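You operate a simulated robot arm through the tools that you are given. There is no shell and no other tool. Be economical: measure what you need, move in short steps, check, and stop when the job is done.

You run a simulated two-armed robot. Do the job below in one go: nothing can be reset, and whatever is moved stays where it is left.

TASK
On the narrow sideboard top, fold the striped cloth in half.

It is judged by the outcome, as a careful person would: the job done as asked, and still so three seconds after it is handed in. It fails if anything else is knocked over, pushed out of place, dropped, spilled or broken. Flat cloth is picked up by pressing the open fingertips on it (5 to 10 N) and closing them slowly along it; thin cloth reads only 2 to 8 mm in the jaws.

THE ROBOT
Two 7-joint arms with two-finger parallel grippers on one trunk, on a base that drives. Base frame: it is fixed to the floor where the robot stands at the start and does not move with it; the origin is under the middle of the robot, x ahead of it, y to its left, z up. Readings come in mm, rad, newtons and seconds.
The left shoulder is at the start at [70, 163, 1020], the right one opposite. With the tool pointing down near the work surface each hand reaches from about 380 to 880 mm from the robot's upright axis, wherever it stands, measured 20 degrees to its own side. Places, roughly: narrow sideboard top [700, 0, 700]. Payload 3.43 kg a hand.
The TCP of each hand is the grasp point between the finger pads, 34 mm short of the fingertips. In the tool frame z runs along the fingers and y along their closing line. Largest opening 128 mm; finger width 24, thickness 12; the body of the gripper, 48 by 130 mm, starts 96 mm behind the TCP.
Orientation is that of the tool frame in the base frame, as a unit quaternion [x, y, z, w]. With the fingers straight down and closing along the base's y, the tool's x points along the base's -x, its y along +y and its z along -z.

THE INTERFACE
- The arms move only by the tool play_rows. It takes "left_increments", "right_increments" or both (then of equal length, played together; a hand with none holds still); each is a list of rows, each a list of 7 numbers: the shift along the tool's x, y, z in units of 40 mm (1.0 is 40 mm), then the turn, a rotation vector about the tool's x, y, z in units of 6 degrees (1.0 is 6 degrees), then the gripper command, from -1 (shut) to 1 (fully open), values between in proportion. In form: [[dx, dy, dz, rx, ry, rz, jaw], ...]. A call has 1 to 20 rows; each row shifts and turns the commanded pose from where the row before left it, along the tool's axes as they then stand. A call with a number of a shift or a turn outside -1 to 1 is refused whole. A row lasts 0.2 s, in which the tool goes at most 50 mm and 0.15 rad; a call with a longer step from one row to the next is refused whole, and so is a gripper value outside its range. A pose out of reach is approached as far as the arm can. The call stops where the force on the tool passes 40 N (or 10 N more than at its start, if that is more) or the arm is blocked; 0.2 s more then pass. The fingers move at their own pace (about 153 mm/s each) and stop on an object; they squeeze with about 33 N. The grip force told is the motor's: it shows also when the fingers shut on nothing. Time passes only in rows, and 0.2 s behind the last, so rows that do not move let the fingers close. The reply holds the time, the measured pose of the TCP, the force on the tool along the base axes, the opening and the grip force, in the units named above and with some noise.
- Cameras (640 x 400 px; columns grow to the right, rows downward): "scene" is now at [133.3, 3, 1254.2]; the picture's right is [0.02, -1.00, 0.00], its down [-0.67, -0.01, -0.74] and it looks along [0.74, 0.01, -0.67] (base axes); focal length 266 px, centre (320, 200). "left" rides on the left gripper at [-36, 0, -98] in its tool frame; the picture's right is [0.00, -1.00, 0.00], its down [0.97, 0.00, -0.24] and it looks along [0.24, 0.00, 0.97] (tool axes); focal length 218 px, centre (320, 200). "right" rides on the right gripper at [-36, 0, -98] in its tool frame; the picture's right is [0.00, -1.00, 0.00], its down [0.97, 0.00, -0.24] and it looks along [0.24, 0.00, 0.97] (tool axes); focal length 218 px, centre (320, 200). There is no depth. A picture from a camera that has moved, and an enlarged one, comes with that camera's place and axes in the base frame and with its lens. The place of the scene camera against the robot may be out by one fixed shift of up to 18 mm in any direction.
- get_image(camera): a new picture of that camera. No time passes.
- move_column(by): slides the trunk up (or, below 0, down) by that many mm; the arms and the scene camera ride with it, the base frame stays. It gives what a move gives, with no picture.
- drive_base(legs): drives the robot by 1 to 6 legs, each [ahead, left, turn to the left] in mm, mm and rad, along the robot's own axes; the way and the turn of a leg run together, so that a leg with both is an arc; at most 1500 mm and 3.142 rad a leg. The arms and the cameras ride along, it lands a little off, and it stops where it bumps. It gives what a move gives.
- pan_tilt(pan, tilt): turns the head with the scene camera to pan (to the left, within 1.501 rad either way) and tilt (down, from -0.506 to 1.204), counted from straight ahead of the robot. It gives what a move gives.
- zoom(camera, box): a new picture of the part [left, top, right, bottom] of that camera's present view, enlarged. No time passes.
- close_job(): hands the job in; it is judged then, once.

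Go step by step. Nothing tells you exact positions but the pictures and the camera data: compare them with the known pose of the tool, close in by small moves and look again before you grip or let go. The budget is 120 turns and 100 pictures, counting those below and the enlarged ones. Unless the task says otherwise, let go and move clear before handing in, and close with one line.

The tools are called after ">>>" as a command line: name --argument value ..., lists and objects as JSON in quotes. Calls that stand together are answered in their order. play_rows: Moves the arms, as the interface text tells. Its arguments: {"type":"object","properties":{"left_increments":{"type":"array","items":{"type":"array","items":{"type":"number"}}},"right_increments":{"type":"array","items":{"type":"array","items":{"type":"number"}}}},"required":[]} The other tools are called the same way: move_column (by) slides the trunk up or down; drive_base (legs) drives the base; pan_tilt (pan, tilt) turns the head that bears the scene camera; get_image (camera) takes a picture; zoom (camera, box) takes an enlarged picture of a part of a camera's view; close_job () hands the job in.

At the start:

```text
t: 0.0
left_position: [666.5, 346.2, 924.3]
left_orientation: [0.0, 1.0, 0.0, 0.0]
left_contact_force: [0.7, 0.4, -0.3]
left_finger_gap: 127.7
left_grip_force: 0.1
right_position: [400.6, -184.0, 913.2]
right_orientation: [0.0, 1.0, 0.0, 0.0]
right_contact_force: [-0.1, -0.3, -0.4]
right_finger_gap: 128.0
right_grip_force: 0.0
trunk travel left (down, up): [-500.0, 440.0]
robot x, y, heading: [1.0, -2.2, -0.0]
head pan, tilt: [0.017, 0.737]
```

scene: 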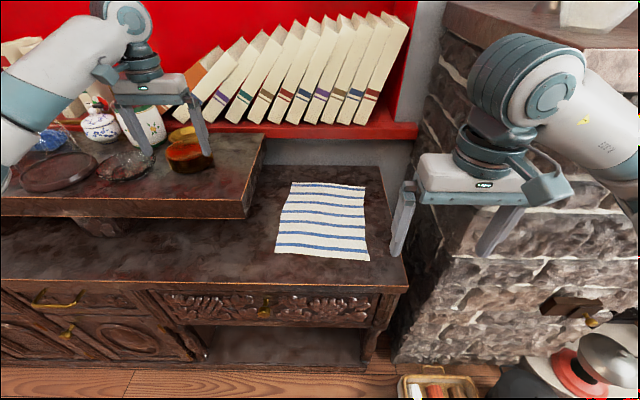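
right: 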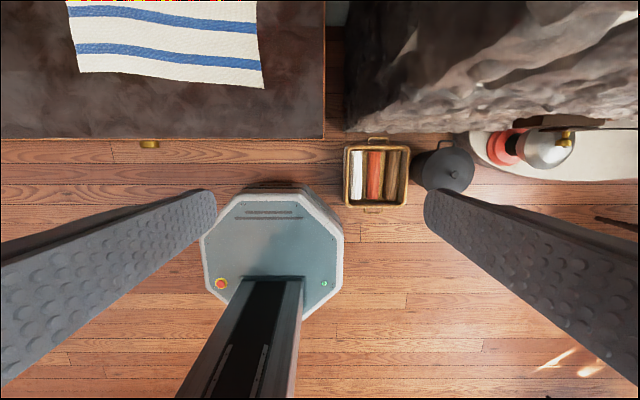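
left: 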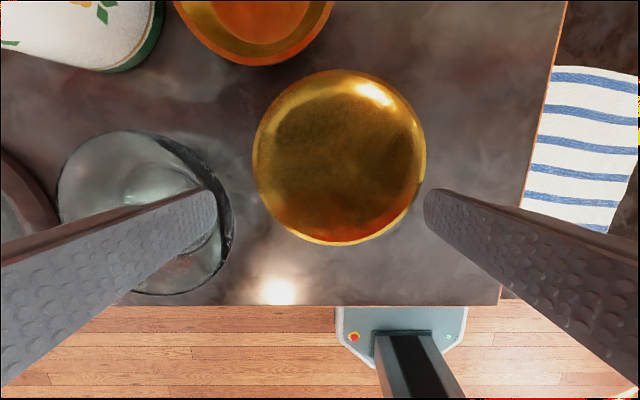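

The striped cloth lies flat at about x 520–830, y −125 to 120, z ≈ 700, with a raised shelf to its left. I'll fold the near edge over to the far edge with both hands. First I turn the grippers so they close along base x.

>>> play_rows --left_increments '[[0, 0, -1, 0, 0, 0, 1], [0, 0, 0, 0, 0, 1, 1], [0, 0, 0, 0, 0, 1, 1], [0, 0, 0, 0, 0, 1, 1], [0, 0, 0, 0, 0, 1, 1], [0, 0, 0, 0, 0, 1, 1], [0, 0, 0, 0, 0, 1, 1], [0, 0, 0, 0, 0, 1, 1], [0, 0, 0, 0, 0, 1, 1], [0, 0, 0, 0, 0, 1, 1], [0, 0, 0, 0, 0, 1, 1], [0, 0, 0, 0, 0, 1, 1], [0, 0, 0, 0, 0, 1, 1], [0, 0, 0, 0, 0, 1, 1], [0, 0, 0, 0, 0, 1, 1], [0, 0, 0, 0, 0, 1, 1]]' --right_increments '[[0, 0, -1, 0, 0, 0, 1], [0, 0, 0, 0, 0, -1, 1], [0, 0, 0, 0, 0, -1, 1], [0, 0, 0, 0, 0, -1, 1], [0, 0, 0, 0, 0, -1, 1], [0, 0, 0, 0, 0, -1, 1], [0, 0, 0, 0, 0, -1, 1], [0, 0, 0, 0, 0, -1, 1], [0, 0, 0, 0, 0, -1, 1], [0, 0, 0, 0, 0, -1, 1], [0, 0, 0, 0, 0, -1, 1], [0, 0, 0, 0, 0, -1, 1], [0, 0, 0, 0, 0, -1, 1], [0, 0, 0, 0, 0, -1, 1], [0, 0, 0, 0, 0, -1, 1], [0, 0, 0, 0, 0, -1, 1]]'

```text
t: 3.4
left_position: [662.5, 343.4, 968.9]
left_orientation: [0.708, 0.706, 0.003, -0.001]
left_contact_force: [-0.8, -0.2, -0.3]
left_finger_gap: 127.9
left_grip_force: 0.0
right_position: [395.2, -187.8, 948.1]
right_orientation: [0.709, -0.706, -0.004, 0.004]
right_contact_force: [-0.4, -1.5, 0.8]
right_finger_gap: 127.6
right_grip_force: 0.0
trunk travel left (down, up): [-500.0, 440.0]
robot x, y, heading: [-1.6, -2.8, 0.004]
head pan, tilt: [0.017, 0.737]
```

Both hands turned as planned. Next I bring them above the near edge of the cloth, still high.

>>> play_rows --left_increments '[[-0.92, -0.47, 0, 0, 0, 0, 1], [-0.92, -0.47, 0, 0, 0, 0, 1], [-0.92, -0.47, 0, 0, 0, 0, 1], [-0.92, -0.47, 0, 0, 0, 0, 1], [-0.92, -0.47, 0, 0, 0, 0, 1], [-0.92, -0.47, 0, 0, 0, 0, 1], [-0.92, -0.47, 0, 0, 0, 0, 1], [0, 0, 0.75, 0, 0, 0, 0], [0, 0, 0.75, 0, 0, 0, -0.4]]' --right_increments '[[-0.33, -0.48, 0, 0, 0, 0, 1], [-0.33, -0.48, 0, 0, 0, 0, 1], [-0.33, -0.48, 0, 0, 0, 0, 1], [-0.33, -0.48, 0, 0, 0, 0, 1], [-0.33, -0.48, 0, 0, 0, 0, 1], [-0.33, -0.48, 0, 0, 0, 0, 1], [-0.33, -0.48, 0, 0, 0, 0, 1], [0, 0, 0.5, 0, 0, 0, 0], [0, 0, 0.5, 0, 0, 0, -0.4]]'

>>> get_image --camera "scene"

>>> get_image --camera "left"

>>> get_image --camera "right"

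```text
t: 5.4
left_position: [513.8, -28.7, 920.3]
left_orientation: [0.747, 0.665, 0.011, 0.008]
left_contact_force: [-0.7, 0.8, 0.4]
left_finger_gap: 38.2
left_grip_force: 0.1
right_position: [433.3, -172.0, 930.0]
right_orientation: [-0.666, 0.745, -0.013, 0.02]
right_contact_force: [-0.5, 0.0, 0.0]
right_finger_gap: 38.4
right_grip_force: 0.1
right hand out of reach, approached as far as the arm can: row 2, 3, 4, 5, 6, 7
trunk travel left (down, up): [-500.0, 440.0]
robot x, y, heading: [-4.8, -49.1, -0.121]
head pan, tilt: [0.017, 0.737]
```

```text
96 pictures are left
camera scene: at [96.4, -66.3, 1260.2], right [-0.1, -1.0, -0.01], down [-0.65, 0.07, -0.76], along [0.75, -0.07, -0.65], focal length 266 px, centre (320, 200)
```

scene: 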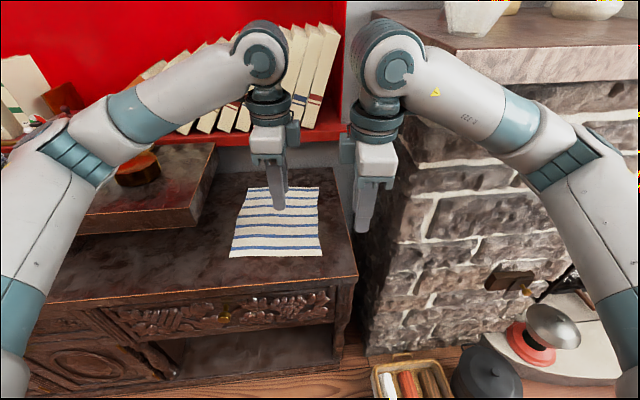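

```text
95 pictures are left
camera left: at [507.4, -64.1, 1017.5], right [-0.99, 0.12, -0.03], down [0.11, 0.96, 0.25], along [0.05, 0.24, -0.97], focal length 218 px, centre (320, 200)
```

left: 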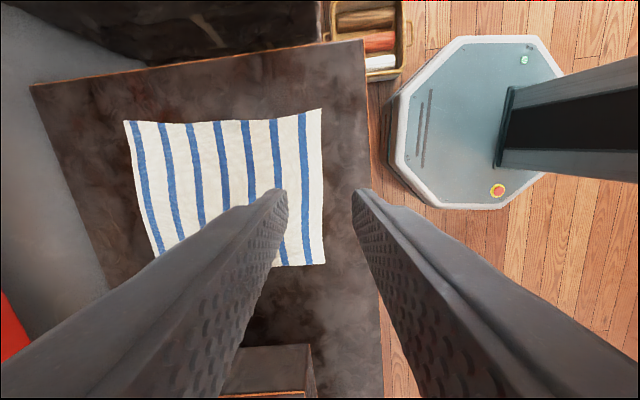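

```text
94 pictures are left
camera right: at [432.5, -135.2, 1027.6], right [0.99, -0.11, 0.04], down [-0.12, -0.97, 0.23], along [0.02, -0.23, -0.97], focal length 218 px, centre (320, 200)
```

right: 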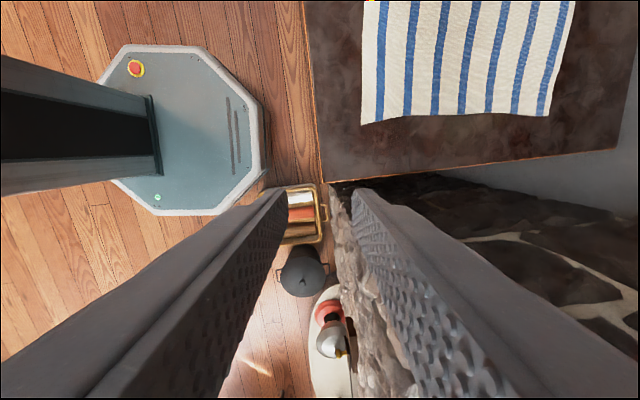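

The base slewed to heading −0.121 during that move, so an arm link may have touched something. I'll look around before moving on.

>>> pan_tilt --pan 0.9 --tilt 0.6

>>> get_image --camera "scene"

>>> pan_tilt --pan -0.9 --tilt 0.6

>>> get_image --camera "scene"

```text
t: 6.6
left_position: [515.5, -26.7, 918.6]
left_orientation: [0.748, 0.663, 0.01, 0.008]
left_contact_force: [-0.8, 0.4, 0.4]
left_finger_gap: 38.5
left_grip_force: 0.1
right_position: [434.5, -172.3, 925.1]
right_orientation: [-0.667, 0.745, -0.012, 0.018]
right_contact_force: [0.0, 0.4, 0.5]
right_finger_gap: 38.6
right_grip_force: 0.0
trunk travel left (down, up): [-500.0, 440.0]
robot x, y, heading: [-1.4, -48.3, -0.114]
head pan, tilt: [0.901, 0.6]
```

```text
93 pictures are left
camera scene: at [77.0, 5.7, 1268.7], right [0.7, -0.71, 0.02], down [-0.38, -0.4, -0.84], along [0.6, 0.58, -0.55], focal length 266 px, centre (320, 200)
```

scene: 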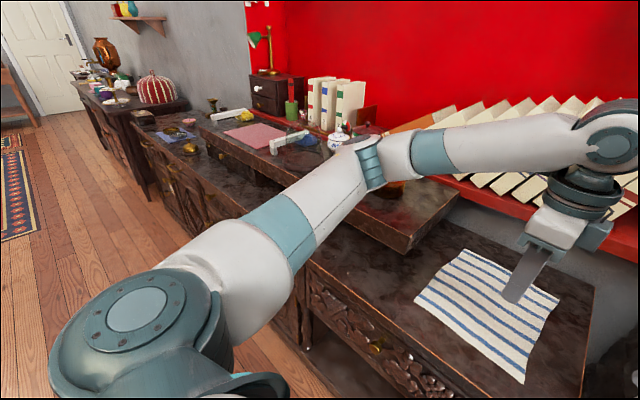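

```text
t: 8.4
left_position: [515.5, -26.1, 918.6]
left_orientation: [0.747, 0.665, 0.011, 0.009]
left_contact_force: [-1.9, 0.6, -0.3]
left_finger_gap: 38.5
left_grip_force: 0.1
right_position: [432.6, -169.9, 923.7]
right_orientation: [-0.668, 0.744, -0.013, 0.017]
right_contact_force: [0.0, 0.3, -0.6]
right_finger_gap: 38.6
right_grip_force: 0.0
trunk travel left (down, up): [-500.0, 440.0]
robot x, y, heading: [-5.3, -48.1, -0.118]
head pan, tilt: [-0.901, 0.6]
```

```text
92 pictures are left
camera scene: at [60.5, -131.7, 1268.0], right [-0.85, -0.53, -0.02], down [-0.28, 0.48, -0.83], along [0.45, -0.7, -0.56], focal length 266 px, centre (320, 200)
```

scene: 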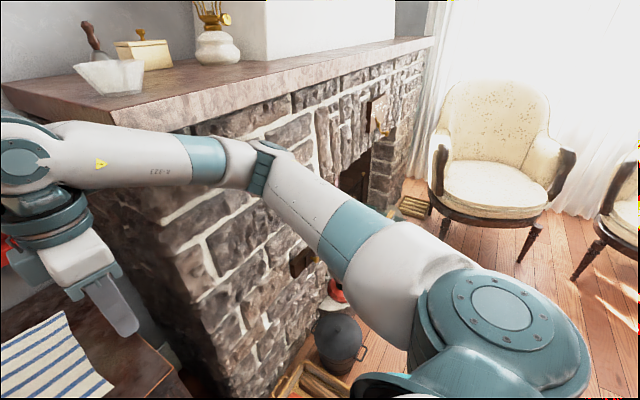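

The right forearm probably caught the mantel corner. I'll back off, straighten up and shift left so the right arm has room. I'll also raise the trunk a bit to keep the left elbow above the shelf items.

>>> drive_base --legs '[[-150, 0, 0], [0, 0, 0.118], [0, 160, 0]]'

>>> pan_tilt --pan 0 --tilt 0.7

>>> get_image --camera "scene"

```text
t: 9.1
left_position: [519.7, -28.7, 911.9]
left_orientation: [0.75, 0.662, 0.005, 0.007]
left_contact_force: [-0.2, 0.2, -0.5]
left_finger_gap: 38.5
left_grip_force: 0.0
right_position: [433.7, -170.9, 924.7]
right_orientation: [-0.67, 0.742, -0.015, 0.019]
right_contact_force: [0.4, 0.2, -0.3]
right_finger_gap: 38.5
right_grip_force: 0.1
trunk travel left (down, up): [-500.0, 440.0]
robot x, y, heading: [-9.6, -47.9, -0.124]
head pan, tilt: [-0.901, 0.6]
stopped in leg 1: the robot was blocked; the commanded pose is now the measured one
```

```text
t: 10.2
left_position: [519.7, -28.0, 914.7]
left_orientation: [0.749, 0.663, 0.007, 0.005]
left_contact_force: [0.2, 0.1, 0.7]
left_finger_gap: 38.3
left_grip_force: 0.0
right_position: [433.4, -172.1, 924.5]
right_orientation: [-0.671, 0.741, -0.015, 0.018]
right_contact_force: [0.3, -0.6, 0.0]
right_finger_gap: 38.3
right_grip_force: 0.0
trunk travel left (down, up): [-500.0, 440.0]
robot x, y, heading: [-5.2, -49.5, -0.122]
head pan, tilt: [0.0, 0.7]
```

```text
91 pictures are left
camera scene: at [105.0, -65.0, 1259.8], right [-0.12, -0.99, 0.0], down [-0.62, 0.08, -0.78], along [0.77, -0.09, -0.63], focal length 266 px, centre (320, 200)
```

scene: 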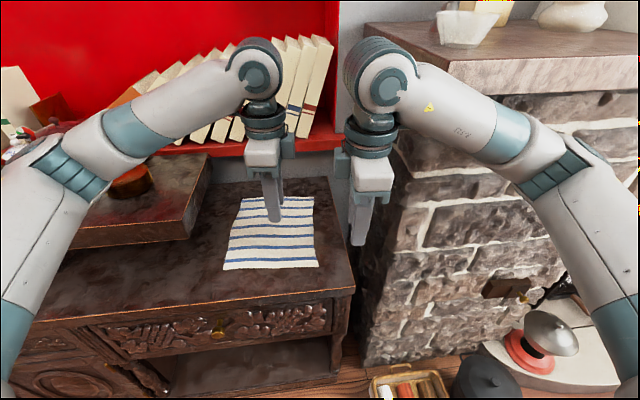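

Driving back was blocked, so I need to find the contact. I'll zoom in on both elbows.

>>> zoom --camera "scene" --box '[0, 60, 220, 200]'

>>> zoom --camera "scene" --box '[340, 20, 640, 210]'

>>> pan_tilt --pan -1.5 --tilt 0.9

>>> get_image --camera "scene"

>>> pan_tilt --pan 1.5 --tilt 0.9

>>> get_image --camera "scene"

```text
2.86 times, centred on (110, 130) of scene
camera zoom: at [105.0, -65.0, 1259.8], right [-0.12, -0.99, 0.0], down [-0.62, 0.08, -0.78], along [0.77, -0.09, -0.63], focal length 762 px, centre (920, 400)
```

zoom: 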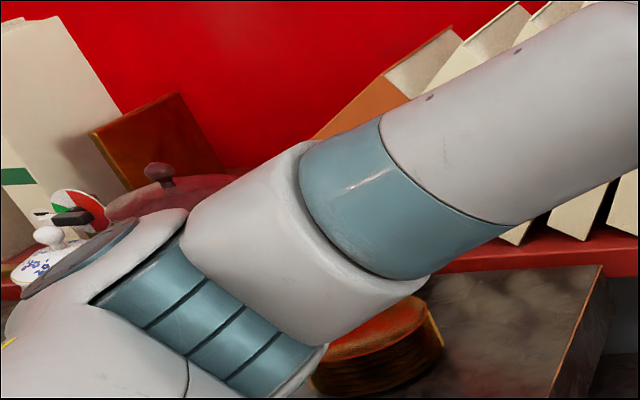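

```text
2.11 times, centred on (490, 115) of scene
camera zoom: at [105.0, -65.0, 1259.8], right [-0.12, -0.99, 0.0], down [-0.62, 0.08, -0.78], along [0.77, -0.09, -0.63], focal length 561 px, centre (-38, 379)
```

zoom: 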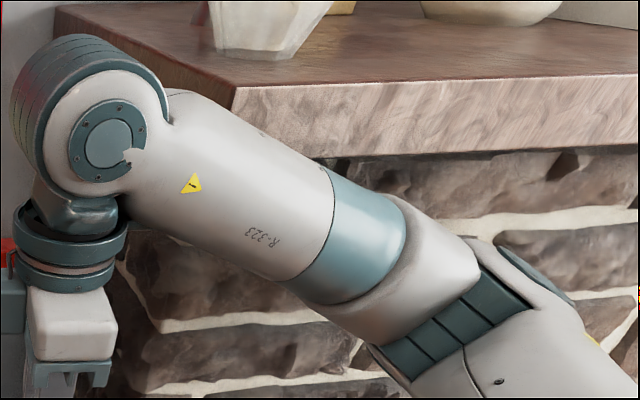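

```text
t: 11.8
left_position: [519.6, -28.6, 912.6]
left_orientation: [0.749, 0.663, 0.007, 0.005]
left_contact_force: [0.1, -0.2, -0.7]
left_finger_gap: 38.3
left_grip_force: 0.1
right_position: [432.7, -171.5, 923.4]
right_orientation: [-0.671, 0.741, -0.015, 0.017]
right_contact_force: [0.0, 0.4, 0.1]
right_finger_gap: 38.3
right_grip_force: 0.0
trunk travel left (down, up): [-500.0, 440.0]
robot x, y, heading: [-7.1, -51.0, -0.12]
head pan, tilt: [-1.499, 0.901]
```

```text
88 pictures are left
camera scene: at [17.3, -130.0, 1241.9], right [-1.0, 0.05, -0.02], down [0.05, 0.78, -0.62], along [-0.02, -0.62, -0.78], focal length 266 px, centre (320, 200)
```

scene: 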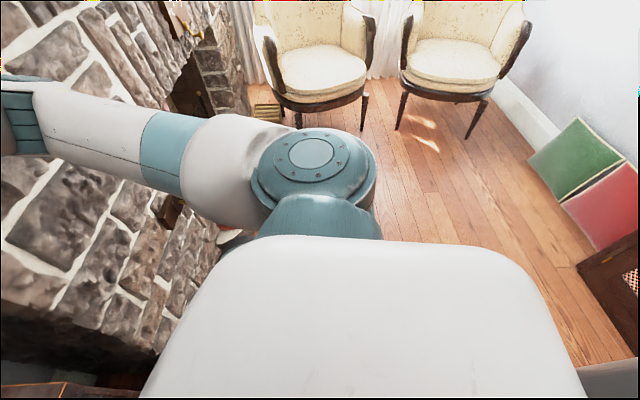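

```text
t: 14.4
left_position: [520.3, -27.4, 914.3]
left_orientation: [0.749, 0.663, 0.007, 0.006]
left_contact_force: [-0.4, -0.6, 0.3]
left_finger_gap: 38.4
left_grip_force: 0.1
right_position: [432.3, -170.4, 923.6]
right_orientation: [-0.671, 0.741, -0.014, 0.017]
right_contact_force: [0.5, 0.8, 0.1]
right_finger_gap: 38.2
right_grip_force: 0.1
trunk travel left (down, up): [-500.0, 440.0]
robot x, y, heading: [-7.3, -45.1, -0.124]
head pan, tilt: [1.499, 0.901]
```

```text
87 pictures are left
camera scene: at [35.8, 19.5, 1242.2], right [0.98, -0.19, 0.02], down [-0.14, -0.77, -0.62], along [0.13, 0.61, -0.78], focal length 266 px, centre (320, 200)
```

scene: 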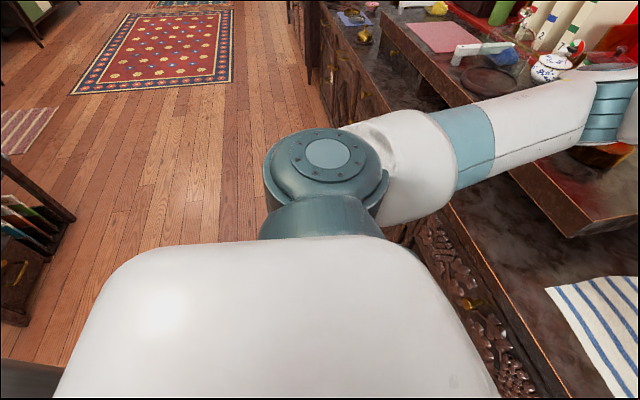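

There seems to be furniture right behind the robot, and the right forearm is close to the mantel corner. I'll pull the right hand back and inward first, then drive.

>>> play_rows --right_increments '[[-0.3, 0.3, 0, 0, 0, 0, -0.4], [-0.4, 0.3, 0, 0, 0, 0, -0.4], [-0.4, 0.3, 0, 0, 0, 0, -0.4], [0, 0, 0, 0, 0, 0, -0.4]]'

>>> drive_base --legs '[[20, 0, 0], [0, 60, 0]]'

```text
t: 15.4
left_position: [531.2, -29.0, 906.7]
left_orientation: [0.748, 0.663, 0.002, 0.0]
left_contact_force: [-0.8, -1.0, -0.1]
left_finger_gap: 38.3
left_grip_force: 0.1
right_position: [414.5, -124.5, 916.8]
right_orientation: [-0.669, 0.743, -0.007, 0.011]
right_contact_force: [-0.5, 0.2, -0.9]
right_finger_gap: 38.4
right_grip_force: 0.0
trunk travel left (down, up): [-500.0, 440.0]
robot x, y, heading: [-5.0, -53.4, -0.124]
head pan, tilt: [1.499, 0.901]
```

```text
t: 16.4
left_position: [536.7, -30.9, 912.6]
left_orientation: [0.753, 0.658, 0.002, 0.006]
left_contact_force: [-0.4, 0.4, 0.3]
left_finger_gap: 38.4
left_grip_force: 0.1
right_position: [418.3, -124.0, 914.7]
right_orientation: [-0.665, 0.747, -0.007, 0.007]
right_contact_force: [-0.7, 0.5, 0.2]
right_finger_gap: 38.5
right_grip_force: 0.0
trunk travel left (down, up): [-500.0, 440.0]
robot x, y, heading: [7.8, -49.8, -0.136]
head pan, tilt: [1.499, 0.901]
stopped in leg 1: the robot was blocked; the commanded pose is now the measured one
```

Still blocked going ahead. I'll look again at the arms and around them.

>>> pan_tilt --pan -0.7 --tilt 0.5

>>> get_image --camera "scene"

>>> pan_tilt --pan 0.6 --tilt 0.7

>>> get_image --camera "scene"

>>> get_image --camera "left"

>>> get_image --camera "right"

```text
t: 18.5
left_position: [536.2, -30.6, 912.2]
left_orientation: [0.752, 0.659, 0.005, 0.007]
left_contact_force: [-0.7, 0.0, -0.5]
left_finger_gap: 38.4
left_grip_force: 0.0
right_position: [418.7, -125.2, 913.5]
right_orientation: [-0.666, 0.746, -0.007, 0.007]
right_contact_force: [0.0, 0.5, -1.0]
right_finger_gap: 38.4
right_grip_force: 0.0
trunk travel left (down, up): [-500.0, 440.0]
robot x, y, heading: [3.9, -49.7, -0.136]
head pan, tilt: [-0.7, 0.499]
```

```text
86 pictures are left
camera scene: at [100.0, -118.3, 1277.0], right [-0.74, -0.67, -0.01], down [-0.31, 0.35, -0.88], along [0.6, -0.65, -0.47], focal length 266 px, centre (320, 200)
```

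scene: 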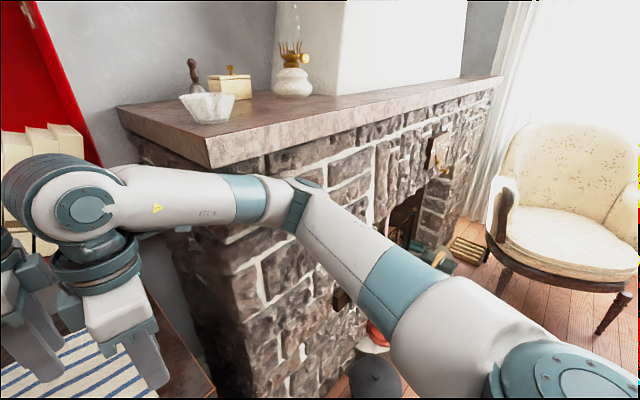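

```text
t: 19.9
left_position: [536.6, -30.8, 911.9]
left_orientation: [0.752, 0.659, 0.004, 0.006]
left_contact_force: [-0.4, -0.2, 0.9]
left_finger_gap: 38.4
left_grip_force: 0.2
right_position: [417.5, -124.2, 915.1]
right_orientation: [-0.666, 0.746, -0.008, 0.007]
right_contact_force: [0.2, -0.6, -0.5]
right_finger_gap: 38.4
right_grip_force: 0.0
trunk travel left (down, up): [-500.0, 440.0]
robot x, y, heading: [8.2, -49.3, -0.132]
head pan, tilt: [0.6, 0.7]
```

```text
85 pictures are left
camera scene: at [114.7, -12.9, 1259.1], right [0.45, -0.89, 0.01], down [-0.56, -0.29, -0.77], along [0.69, 0.34, -0.63], focal length 266 px, centre (320, 200)
```

scene: 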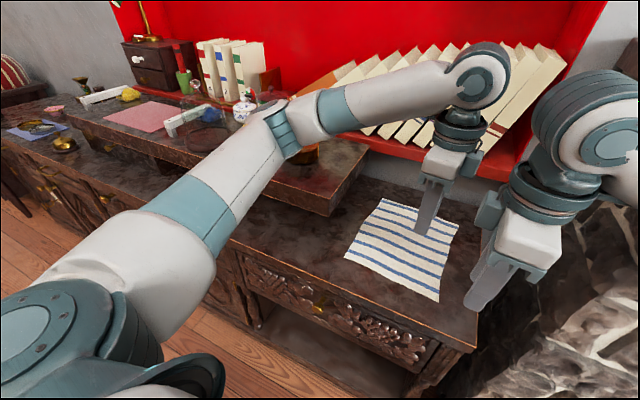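

```text
84 pictures are left
camera left: at [530.2, -66.2, 1008.9], right [-0.99, 0.13, -0.01], down [0.12, 0.96, 0.24], along [0.05, 0.23, -0.97], focal length 218 px, centre (320, 200)
```

left: 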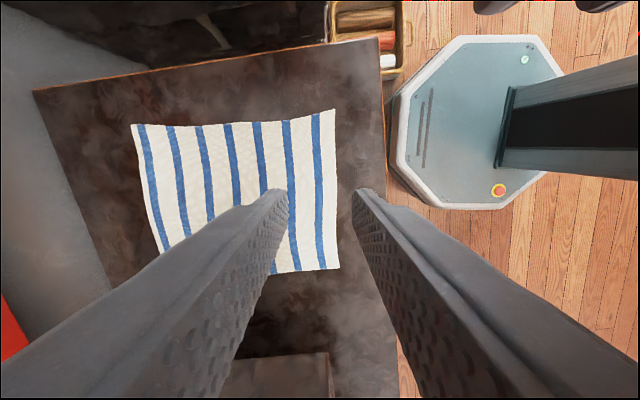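

```text
83 pictures are left
camera right: at [419.2, -86.9, 1012.7], right [0.99, -0.11, 0.02], down [-0.11, -0.96, 0.24], along [-0.01, -0.24, -0.97], focal length 218 px, centre (320, 200)
```

right: 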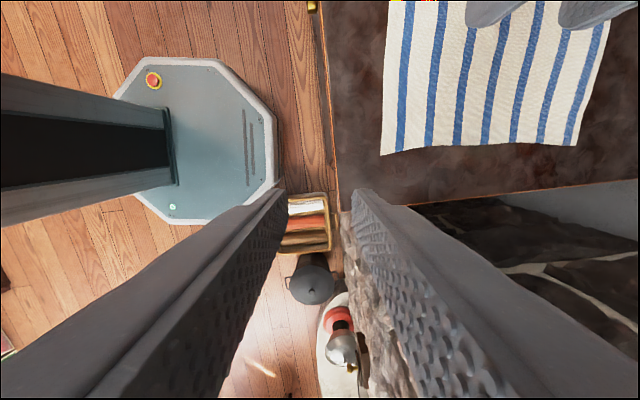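

From two views the mantel's front corner is at about (489, −294, z 1125–1173). The right forearm sits right up against it, with furniture behind the robot. I'll slide the base to the left, almost parallel to the sideboard.

>>> drive_base --legs '[[-20, 97, 0]]'

```text
t: 21.1
left_position: [535.4, 67.5, 907.1]
left_orientation: [0.752, 0.66, 0.002, 0.003]
left_contact_force: [0.0, 0.2, 0.4]
left_finger_gap: 38.2
left_grip_force: 0.1
right_position: [416.6, -25.1, 910.2]
right_orientation: [-0.668, 0.744, -0.003, 0.005]
right_contact_force: [0.5, 0.0, -0.1]
right_finger_gap: 38.4
right_grip_force: 0.0
trunk travel left (down, up): [-500.0, 440.0]
robot x, y, heading: [4.5, 50.5, -0.126]
head pan, tilt: [0.6, 0.7]
```

Slid left cleanly. The current heading nearly matches the cloth's own slight turn, so I'll keep it: shift further left, then a little forward.

>>> drive_base --legs '[[-12, 92, 0], [55, 0, 0]]'

>>> pan_tilt --pan 0 --tilt 0.8

>>> get_image --camera "scene"

```text
t: 22.7
left_position: [555.8, 156.3, 908.2]
left_orientation: [0.755, 0.656, 0.001, 0.004]
left_contact_force: [0.0, -1.1, -0.2]
left_finger_gap: 38.1
left_grip_force: 0.1
right_position: [437.3, 65.2, 908.8]
right_orientation: [-0.663, 0.749, -0.001, 0.001]
right_contact_force: [-0.3, 0.1, -0.7]
right_finger_gap: 38.3
right_grip_force: 0.0
trunk travel left (down, up): [-500.0, 440.0]
robot x, y, heading: [20.0, 141.9, -0.138]
head pan, tilt: [0.6, 0.7]
stopped in leg 2: the robot was blocked; the commanded pose is now the measured one
```

```text
t: 23.7
left_position: [556.0, 157.2, 908.6]
left_orientation: [0.754, 0.657, 0.002, 0.005]
left_contact_force: [-0.2, 0.0, 0.0]
left_finger_gap: 38.3
left_grip_force: 0.0
right_position: [435.4, 65.5, 908.5]
right_orientation: [-0.664, 0.748, -0.001, 0.001]
right_contact_force: [-0.2, -0.2, -0.2]
right_finger_gap: 38.7
right_grip_force: 0.1
trunk travel left (down, up): [-500.0, 440.0]
robot x, y, heading: [21.6, 139.4, -0.137]
head pan, tilt: [0.0, 0.799]
```

```text
82 pictures are left
camera scene: at [140.1, 129.0, 1250.4], right [-0.13, -0.99, 0.0], down [-0.7, 0.09, -0.7], along [0.7, -0.1, -0.71], focal length 266 px, centre (320, 200)
```

scene: 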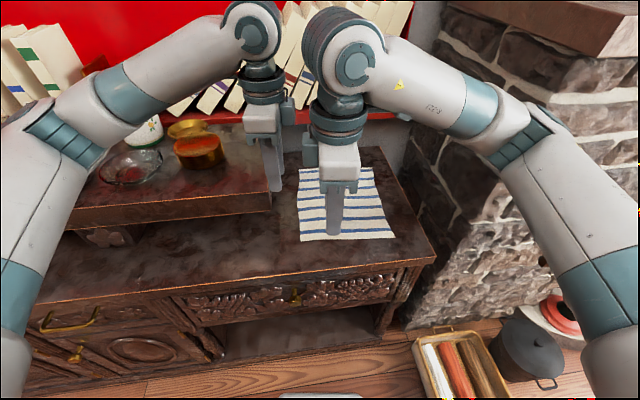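

Forward is still blocked after a few mm, but I don't need to drive closer. I'll check the right arm's clearance once from here.

>>> pan_tilt --pan -0.8 --tilt 0.5

>>> get_image --camera "scene"

>>> pan_tilt --pan -0.3 --tilt 1.2

>>> get_image --camera "scene"

```text
t: 24.8
left_position: [555.9, 157.1, 908.4]
left_orientation: [0.754, 0.657, 0.003, 0.004]
left_contact_force: [0.8, 0.3, -0.2]
left_finger_gap: 38.5
left_grip_force: 0.1
right_position: [435.3, 64.9, 909.0]
right_orientation: [-0.664, 0.748, -0.001, 0.001]
right_contact_force: [-0.2, 0.0, 0.6]
right_finger_gap: 38.5
right_grip_force: 0.0
trunk travel left (down, up): [-500.0, 440.0]
robot x, y, heading: [18.7, 138.6, -0.131]
head pan, tilt: [-0.799, 0.499]
```

```text
81 pictures are left
camera scene: at [114.0, 66.6, 1276.3], right [-0.8, -0.6, -0.01], down [-0.28, 0.38, -0.88], along [0.53, -0.71, -0.47], focal length 266 px, centre (320, 200)
```

scene: 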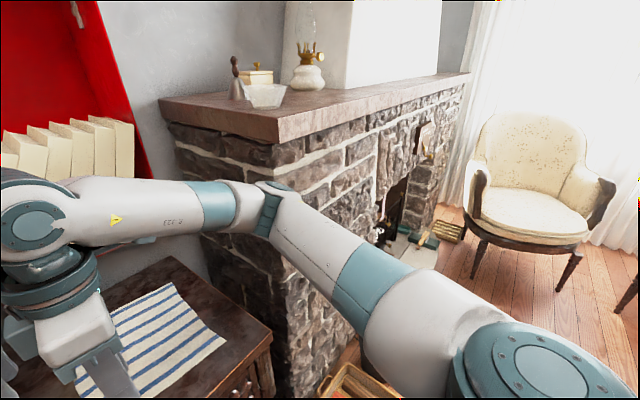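

```text
t: 25.9
left_position: [556.4, 158.0, 908.7]
left_orientation: [0.753, 0.658, 0.002, 0.004]
left_contact_force: [-0.3, 1.4, 0.3]
left_finger_gap: 38.3
left_grip_force: 0.2
right_position: [435.8, 65.8, 908.9]
right_orientation: [-0.664, 0.748, -0.002, 0.002]
right_contact_force: [-1.0, 0.3, 0.2]
right_finger_gap: 38.3
right_grip_force: 0.0
trunk travel left (down, up): [-500.0, 440.0]
robot x, y, heading: [22.6, 139.2, -0.133]
head pan, tilt: [-0.3, 1.201]
```

```text
80 pictures are left
camera scene: at [111.1, 116.0, 1222.5], right [-0.42, -0.91, 0.0], down [-0.84, 0.39, -0.37], along [0.34, -0.16, -0.93], focal length 266 px, centre (320, 200)
```

scene: 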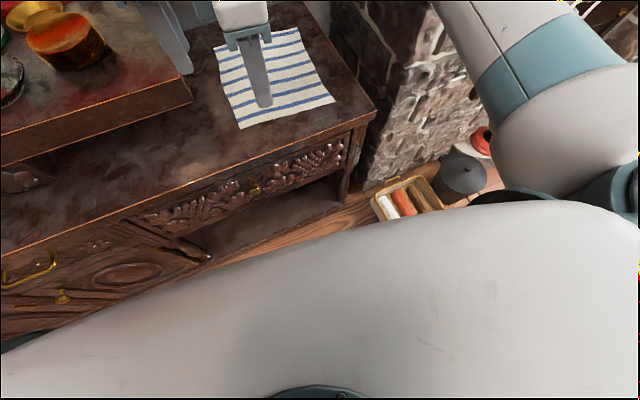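

The right arm is clear now. I bring both hands over the near edge of the cloth.

>>> play_rows --left_increments '[[0, 0, 0, 0, 0, 0, -0.4], [0, 0, 0, 0, 0, 0, -0.4], [-0.43, -0.04, 0, 0, 0, 0, -0.4], [-0.43, -0.04, 0, 0, 0, 0, -0.4], [-0.43, -0.04, 0, 0, 0, 0, -0.4], [-0.43, -0.04, 0, 0, 0, 0, -0.4], [0, 0, 0, 0, 0, 0, -0.4]]' --right_increments '[[0.7, -0.2, 0, 0, 0, 0, -0.4], [0.7, -0.3, 0, 0, 0, 0, -0.4], [0.7, -0.5, 0, 0, 0, 0, -0.4], [0.7, -0.5, 0, 0, 0, 0, -0.4], [0.7, -0.5, 0, 0, 0, 0, -0.4], [0, -0.5, 0, 0, 0, 0, -0.4], [0, 0, 0, 0, 0, 0, -0.4]]'

>>> pan_tilt --pan 0 --tilt 0.8

>>> get_image --camera "scene"

>>> get_image --camera "left"

>>> get_image --camera "right"

```text
t: 27.5
left_position: [547.3, 86.3, 903.6]
left_orientation: [0.754, 0.657, 0.0, -0.001]
left_contact_force: [0.7, 0.1, 0.1]
left_finger_gap: 38.3
left_grip_force: 0.1
right_position: [447.4, -36.5, 909.1]
right_orientation: [-0.663, 0.749, 0.002, -0.001]
right_contact_force: [0.3, -0.2, -0.5]
right_finger_gap: 38.2
right_grip_force: 0.1
right hand out of reach, approached as far as the arm can: row 3, 4, 5, 6
trunk travel left (down, up): [-500.0, 440.0]
robot x, y, heading: [21.1, 141.8, -0.131]
head pan, tilt: [-0.3, 1.201]
```

```text
t: 28.4
left_position: [547.4, 87.1, 903.3]
left_orientation: [0.753, 0.658, -0.001, -0.001]
left_contact_force: [0.0, -0.2, 0.7]
left_finger_gap: 38.7
left_grip_force: 0.1
right_position: [448.4, -36.8, 909.8]
right_orientation: [-0.662, 0.749, 0.003, -0.002]
right_contact_force: [0.4, -0.4, -0.2]
right_finger_gap: 38.6
right_grip_force: 0.1
trunk travel left (down, up): [-500.0, 440.0]
robot x, y, heading: [19.0, 136.4, -0.136]
head pan, tilt: [0.0, 0.799]
```

```text
79 pictures are left
camera scene: at [150.9, 124.9, 1249.1], right [-0.13, -0.99, 0.0], down [-0.71, 0.1, -0.7], along [0.69, -0.09, -0.72], focal length 266 px, centre (320, 200)
```

scene: 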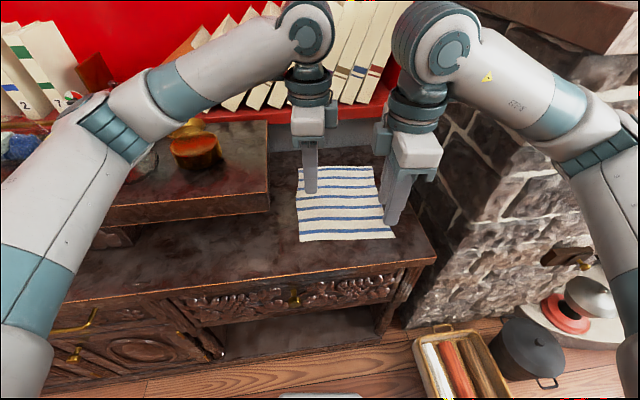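

```text
78 pictures are left
camera left: at [542.1, 51.2, 999.8], right [-0.99, 0.14, 0.0], down [0.13, 0.96, 0.24], along [0.03, 0.24, -0.97], focal length 218 px, centre (320, 200)
```

left: 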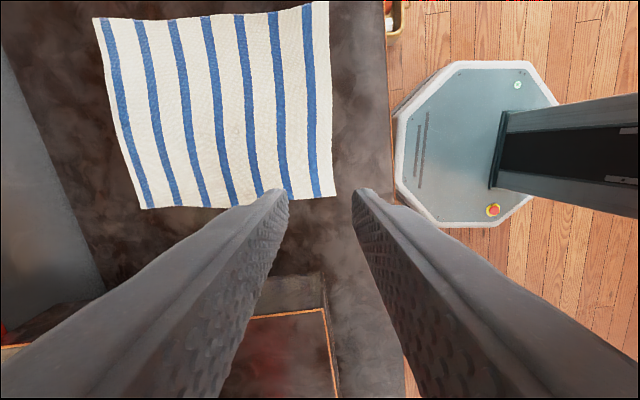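

```text
77 pictures are left
camera right: at [452.0, 0.4, 1007.2], right [0.99, -0.12, -0.01], down [-0.12, -0.96, 0.24], along [-0.03, -0.24, -0.97], focal length 218 px, centre (320, 200)
```

right: 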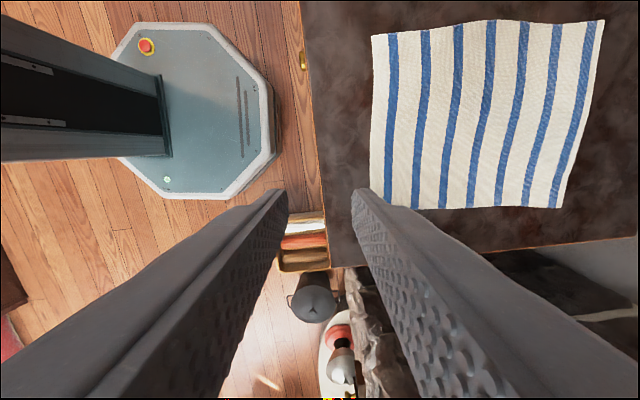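

The right hand reports out of reach here, most likely a wrist limit in this turned direction. I'll unwind it and turn it the other way.

>>> play_rows --right_increments '[[0, 0, 0, 0, 0, 1, -0.4], [0, 0, 0, 0, 0, 1, -0.4], [0, 0, 0, 0, 0, 1, -0.4], [0, 0, 0, 0, 0, 1, -0.4], [0, 0, 0, 0, 0, 1, -0.4], [0, 0, 0, 0, 0, 1, -0.4], [0, 0, 0, 0, 0, 1, -0.4], [0, 0, 0, 0, 0, 1, -0.4], [0, 0, 0, 0, 0, 1, -0.4], [0, 0, 0, 0, 0, 1, -0.4], [0, 0, 0, 0, 0, 1, -0.4], [0, 0, 0, 0, 0, 1, -0.4], [0, 0, 0, 0, 0, 1, -0.4], [0, 0, 0, 0, 0, 1, -0.4], [0, 0, 0, 0, 0, 1, -0.4], [-0.5, 0, 0, 0, 0, 0, -0.4], [-0.5, 0, 0, 0, 0, 0, -0.4]]'

```text
t: 31.9
left_position: [546.7, 87.1, 902.7]
left_orientation: [0.754, 0.657, -0.001, 0.0]
left_contact_force: [0.1, 0.0, 0.6]
left_finger_gap: 38.4
left_grip_force: 0.0
right_position: [486.5, -40.9, 908.8]
right_orientation: [0.06, 0.998, 0.001, -0.002]
right_contact_force: [0.1, -0.1, -0.4]
right_finger_gap: 38.2
right_grip_force: 0.0
trunk travel left (down, up): [-500.0, 440.0]
robot x, y, heading: [21.6, 140.6, -0.137]
head pan, tilt: [0.0, 0.799]
```

Free again in this orientation. Turning it a further +90° so it closes along the cloth's length.

>>> play_rows --right_increments '[[0, 0, 0, 0, 0, 1, -0.4], [0, 0, 0, 0, 0, 1, -0.4], [0, 0, 0, 0, 0, 1, -0.4], [0, 0, 0, 0, 0, 1, -0.4], [0, 0, 0, 0, 0, 1, -0.4], [0, 0, 0, 0, 0, 1, -0.4], [0, 0, 0, 0, 0, 1, -0.4], [0, 0, 0, 0, 0, 1, -0.4], [0, 0, 0, 0, 0, 1, -0.4], [0, 0, 0, 0, 0, 1, -0.4], [0, 0, 0, 0, 0, 1, -0.4], [0, 0, 0, 0, 0, 1, -0.4], [0, 0, 0, 0, 0, 1, -0.4], [0, 0, 0, 0, 0, 1, -0.4], [0, 0, 0, 0, 0, 1, -0.4], [-0.6, 0.3, 0, 0, 0, 0, -0.4], [-0.6, 0.3, 0, 0, 0, 0, -0.4]]'

>>> get_image --camera "right"

```text
t: 35.5
left_position: [547.5, 86.4, 903.5]
left_orientation: [0.753, 0.658, -0.001, 0.0]
left_contact_force: [-0.3, -0.8, 0.0]
left_finger_gap: 38.3
left_grip_force: 0.1
right_position: [507.3, -92.8, 907.3]
right_orientation: [0.748, 0.664, -0.001, -0.004]
right_contact_force: [-0.1, -0.4, 0.6]
right_finger_gap: 38.4
right_grip_force: 0.0
trunk travel left (down, up): [-500.0, 440.0]
robot x, y, heading: [23.1, 139.9, -0.136]
head pan, tilt: [0.0, 0.799]
```

```text
76 pictures are left
camera right: at [502.7, -127.7, 1005.3], right [-0.99, 0.12, 0.01], down [0.12, 0.96, 0.24], along [0.02, 0.24, -0.97], focal length 218 px, centre (320, 200)
```

right: 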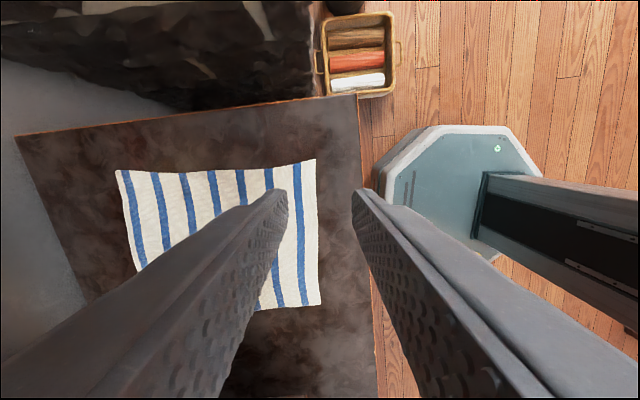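

Both hands are positioned well. The cameras agree on the cloth corners: near edge (509,−109)–(531,122), far edge (782,−130)–(801,102), at z ≈ 700. I descend above the near corners with the jaws at about 26 mm.

>>> play_rows --left_increments '[[0.1, 0.05, 0.6, 0, 0, 0, -0.6], [0, 0, 0.6, 0, 0, 0, -0.6], [0, 0, 0.6, 0, 0, 0, -0.6], [0, 0, 0.6, 0, 0, 0, -0.6], [0, 0, 0.6, 0, 0, 0, -0.6], [0, 0, 0.5, 0, 0, 0, -0.6], [0, 0, 0, 0, 0, 0, -0.6]]' --right_increments '[[0.38, 0.64, 0.6, 0, 0, 0, -0.6], [0, 0, 0.6, 0, 0, 0, -0.6], [0, 0, 0.6, 0, 0, 0, -0.6], [0, 0, 0.6, 0, 0, 0, -0.6], [0, 0, 0.6, 0, 0, 0, -0.6], [0, 0, 0.6, 0, 0, 0, -0.6], [0, 0, 0, 0, 0, 0, -0.6]]'

>>> get_image --camera "left"

>>> get_image --camera "right"

```text
t: 37.1
left_position: [550.2, 92.2, 763.8]
left_orientation: [0.754, 0.657, 0.0, 0.0]
left_contact_force: [0.0, -0.3, -0.4]
left_finger_gap: 25.6
left_grip_force: 0.1
right_position: [532.3, -80.8, 762.8]
right_orientation: [0.748, 0.664, -0.002, -0.004]
right_contact_force: [-0.7, 0.7, 0.3]
right_finger_gap: 25.6
right_grip_force: 0.0
trunk travel left (down, up): [-500.0, 440.0]
robot x, y, heading: [25.9, 140.6, -0.13]
head pan, tilt: [0.0, 0.799]
```

```text
75 pictures are left
camera left: at [545.6, 56.7, 860.1], right [-0.99, 0.14, 0.0], down [0.13, 0.96, 0.24], along [0.03, 0.24, -0.97], focal length 218 px, centre (320, 200)
```

left: 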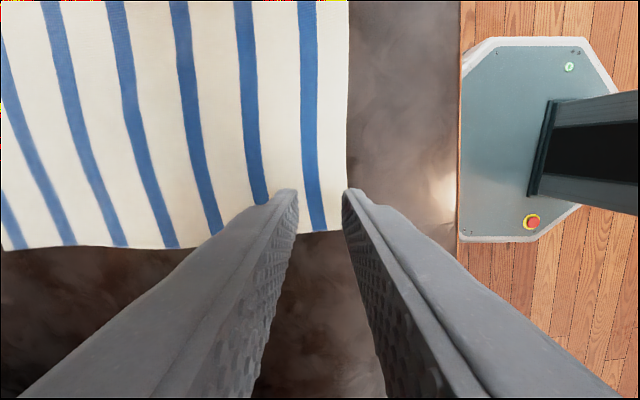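

```text
74 pictures are left
camera right: at [528.5, -114.0, 861.5], right [-0.99, 0.12, 0.01], down [0.12, 0.96, 0.24], along [0.02, 0.24, -0.97], focal length 218 px, centre (320, 200)
```

right: 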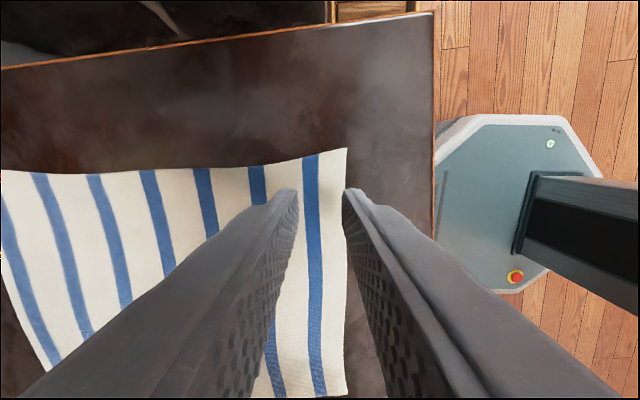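

Aligned. I move in 6 mm further and lower to the cloth with small guarded steps.

>>> play_rows --left_increments '[[0, 0.15, 0.3, 0, 0, 0, -0.6], [0, 0, 0.3, 0, 0, 0, -0.6], [0, 0, 0.1, 0, 0, 0, -0.6], [0, 0, 0.05, 0, 0, 0, -0.6]]' --right_increments '[[0, 0.15, 0.3, 0, 0, 0, -0.6], [0, 0, 0.3, 0, 0, 0, -0.6], [0, 0, 0.1, 0, 0, 0, -0.6], [0, 0, 0.05, 0, 0, 0, -0.6]]'

```text
t: 38.1
left_position: [565.2, 87.3, 753.3]
left_orientation: [0.753, 0.658, 0.014, 0.012]
left_contact_force: [0.1, 0.6, -0.7]
left_finger_gap: 25.7
left_grip_force: 0.1
right_position: [536.7, -83.0, 736.5]
right_orientation: [0.748, 0.664, 0.001, -0.004]
right_contact_force: [0.4, -0.3, -0.4]
right_finger_gap: 25.6
right_grip_force: 0.0
trunk travel left (down, up): [-500.0, 440.0]
robot x, y, heading: [21.9, 143.0, -0.135]
head pan, tilt: [0.0, 0.799]
```

The left hand stopped short at z 753 and drifted forward with no tip force, so its arm may be resting on something. I'll look.

>>> pan_tilt --pan 0.6 --tilt 0.7

>>> get_image --camera "scene"

>>> zoom --camera "scene" --box '[160, 60, 460, 250]'

```text
t: 39.1
left_position: [562.5, 85.7, 753.3]
left_orientation: [0.753, 0.658, 0.013, 0.013]
left_contact_force: [-1.1, -0.9, -0.5]
left_finger_gap: 25.6
left_grip_force: 0.0
right_position: [535.4, -82.6, 735.9]
right_orientation: [0.748, 0.664, 0.002, -0.003]
right_contact_force: [0.2, 0.9, 0.6]
right_finger_gap: 25.2
right_grip_force: 0.0
trunk travel left (down, up): [-500.0, 440.0]
robot x, y, heading: [21.5, 143.2, -0.134]
head pan, tilt: [0.6, 0.7]
```

```text
73 pictures are left
camera scene: at [141.9, 168.4, 1259.5], right [0.45, -0.89, 0.0], down [-0.57, -0.29, -0.77], along [0.69, 0.35, -0.64], focal length 266 px, centre (320, 200)
```

scene: 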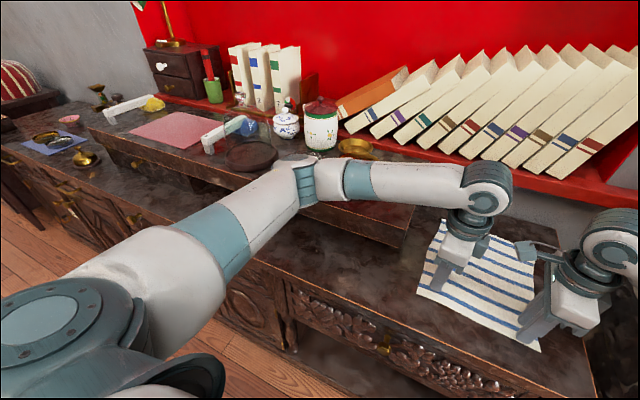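

```text
2.11 times, centred on (310, 155) of scene
camera zoom: at [141.9, 168.4, 1259.5], right [0.45, -0.89, 0.0], down [-0.57, -0.29, -0.77], along [0.69, 0.35, -0.64], focal length 561 px, centre (341, 295)
```

zoom: 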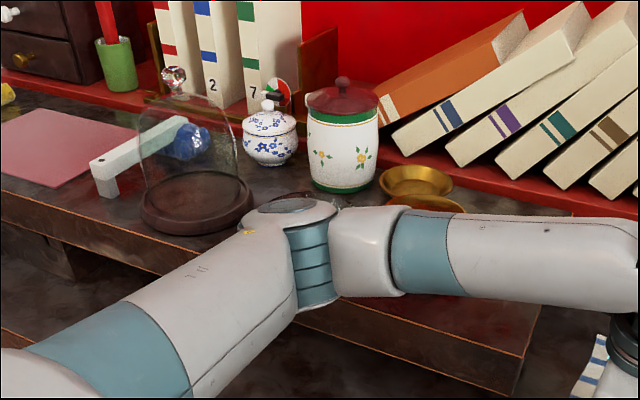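

There is a glass dome on the shelf near the left elbow, and the elbow is low. I'll lift the left hand at once, and the right one slightly.

>>> play_rows --left_increments '[[0, 0, -0.5, 0, 0, 0, -0.6], [0, 0, -0.8, 0, 0, 0, -0.6], [0, 0, -0.8, 0, 0, 0, -0.6], [0, 0, -0.8, 0, 0, 0, -0.6]]' --right_increments '[[0, 0, -0.5, 0, 0, 0, -0.6], [0, 0, -0.8, 0, 0, 0, -0.6], [0, 0, -0.8, 0, 0, 0, -0.6], [0, 0, -0.8, 0, 0, 0, -0.6]]'

>>> get_image --camera "scene"

>>> zoom --camera "scene" --box '[160, 60, 460, 250]'

```text
t: 40.1
left_position: [549.2, 85.3, 851.6]
left_orientation: [0.755, 0.656, 0.003, 0.001]
left_contact_force: [0.3, -0.5, -0.6]
left_finger_gap: 25.3
left_grip_force: 0.0
right_position: [528.1, -85.9, 850.3]
right_orientation: [0.75, 0.662, 0.001, -0.002]
right_contact_force: [0.4, 0.0, -1.0]
right_finger_gap: 25.6
right_grip_force: 0.1
trunk travel left (down, up): [-500.0, 440.0]
robot x, y, heading: [19.1, 140.0, -0.137]
head pan, tilt: [0.6, 0.7]
```

```text
71 pictures are left
camera scene: at [136.4, 170.4, 1257.2], right [0.45, -0.9, 0.0], down [-0.57, -0.29, -0.77], along [0.69, 0.34, -0.64], focal length 266 px, centre (320, 200)
```

scene: 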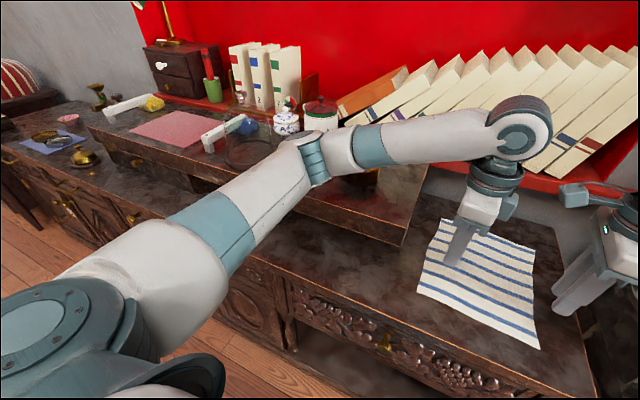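

```text
2.11 times, centred on (310, 155) of scene
camera zoom: at [136.4, 170.4, 1257.2], right [0.45, -0.9, 0.0], down [-0.57, -0.29, -0.77], along [0.69, 0.34, -0.64], focal length 561 px, centre (341, 295)
```

zoom: 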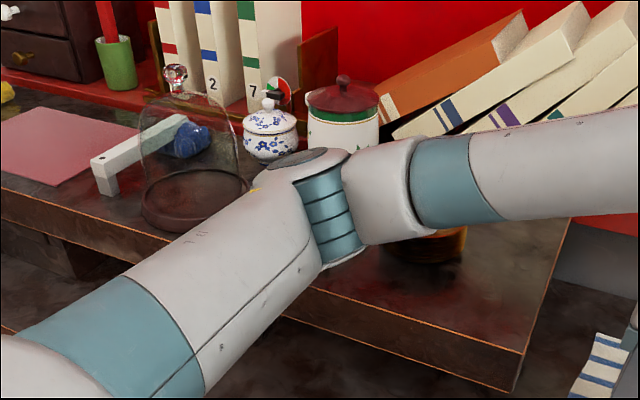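

Nothing appears displaced. I'll raise the trunk 130 mm so both elbows sit higher, then check.

>>> move_column --by 130

>>> play_rows --left_increments '[[0, 0, 0.8, 0, 0, 0, -0.6], [0, 0, 0.8, 0, 0, 0, -0.6], [0, 0, 0.8, 0, 0, 0, -0.6], [0, 0, 0.8, 0, 0, 0, -0.6], [0, 0, 0.8, 0, 0, 0, -0.6]]' --right_increments '[[0, 0, 0.8, 0, 0, 0, -0.6], [0, 0, 0.8, 0, 0, 0, -0.6], [0, 0, 0.8, 0, 0, 0, -0.6], [0, 0, 0.8, 0, 0, 0, -0.6], [0, 0, 0.8, 0, 0, 0, -0.6]]'

>>> get_image --camera "scene"

>>> pan_tilt --pan -0.5 --tilt 0.7

>>> get_image --camera "scene"

```text
t: 41.7
left_position: [555.2, 88.3, 982.5]
left_orientation: [0.755, 0.656, -0.001, -0.001]
left_contact_force: [0.1, 0.5, 0.3]
left_finger_gap: 25.7
left_grip_force: 0.1
right_position: [503.3, -80.2, 912.0]
right_orientation: [0.744, 0.663, -0.055, -0.058]
right_contact_force: [0.4, -0.1, 0.9]
right_finger_gap: 25.7
right_grip_force: 0.1
trunk travel left (down, up): [-630.0, 310.0]
robot x, y, heading: [23.8, 142.1, -0.137]
head pan, tilt: [0.6, 0.7]
stopped: the arm was blocked; the commanded pose is now the measured one
```

```text
t: 42.9
left_position: [555.5, 89.9, 817.1]
left_orientation: [0.754, 0.656, -0.001, 0.0]
left_contact_force: [0.5, 0.2, 0.0]
left_finger_gap: 25.2
left_grip_force: 0.0
right_position: [482.7, -74.7, 752.6]
right_orientation: [0.745, 0.663, -0.052, -0.055]
right_contact_force: [0.5, 0.1, 0.4]
right_finger_gap: 25.4
right_grip_force: 0.1
trunk travel left (down, up): [-630.0, 310.0]
robot x, y, heading: [19.0, 144.2, -0.134]
head pan, tilt: [0.6, 0.7]
```

```text
69 pictures are left
camera scene: at [146.8, 174.1, 1387.2], right [0.45, -0.89, 0.0], down [-0.58, -0.29, -0.76], along [0.68, 0.34, -0.64], focal length 266 px, centre (320, 200)
```

scene: 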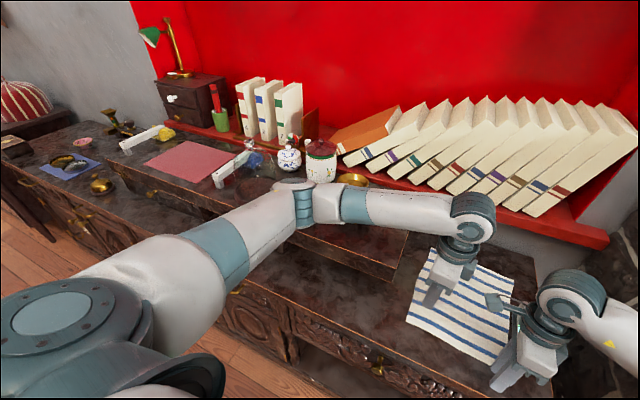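

```text
t: 44.2
left_position: [554.6, 88.2, 817.9]
left_orientation: [0.754, 0.656, 0.0, -0.001]
left_contact_force: [0.4, -0.5, 0.3]
left_finger_gap: 25.8
left_grip_force: 0.0
right_position: [482.6, -74.9, 753.0]
right_orientation: [0.745, 0.663, -0.052, -0.055]
right_contact_force: [0.8, -0.1, -0.2]
right_finger_gap: 25.7
right_grip_force: 0.1
trunk travel left (down, up): [-630.0, 310.0]
robot x, y, heading: [23.6, 141.6, -0.138]
head pan, tilt: [-0.499, 0.7]
```

```text
68 pictures are left
camera scene: at [138.8, 85.8, 1387.1], right [-0.59, -0.81, 0.0], down [-0.52, 0.38, -0.76], along [0.62, -0.45, -0.64], focal length 266 px, centre (320, 200)
```

scene: 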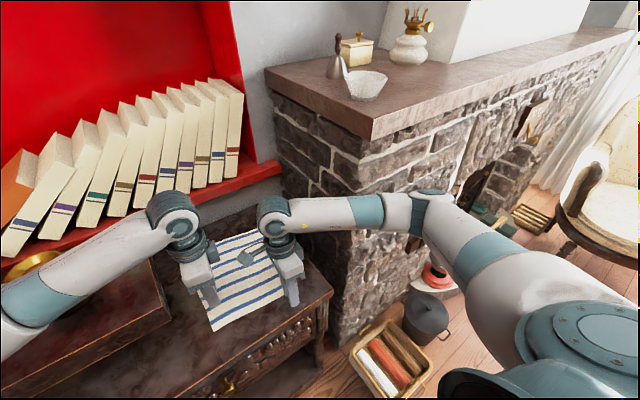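

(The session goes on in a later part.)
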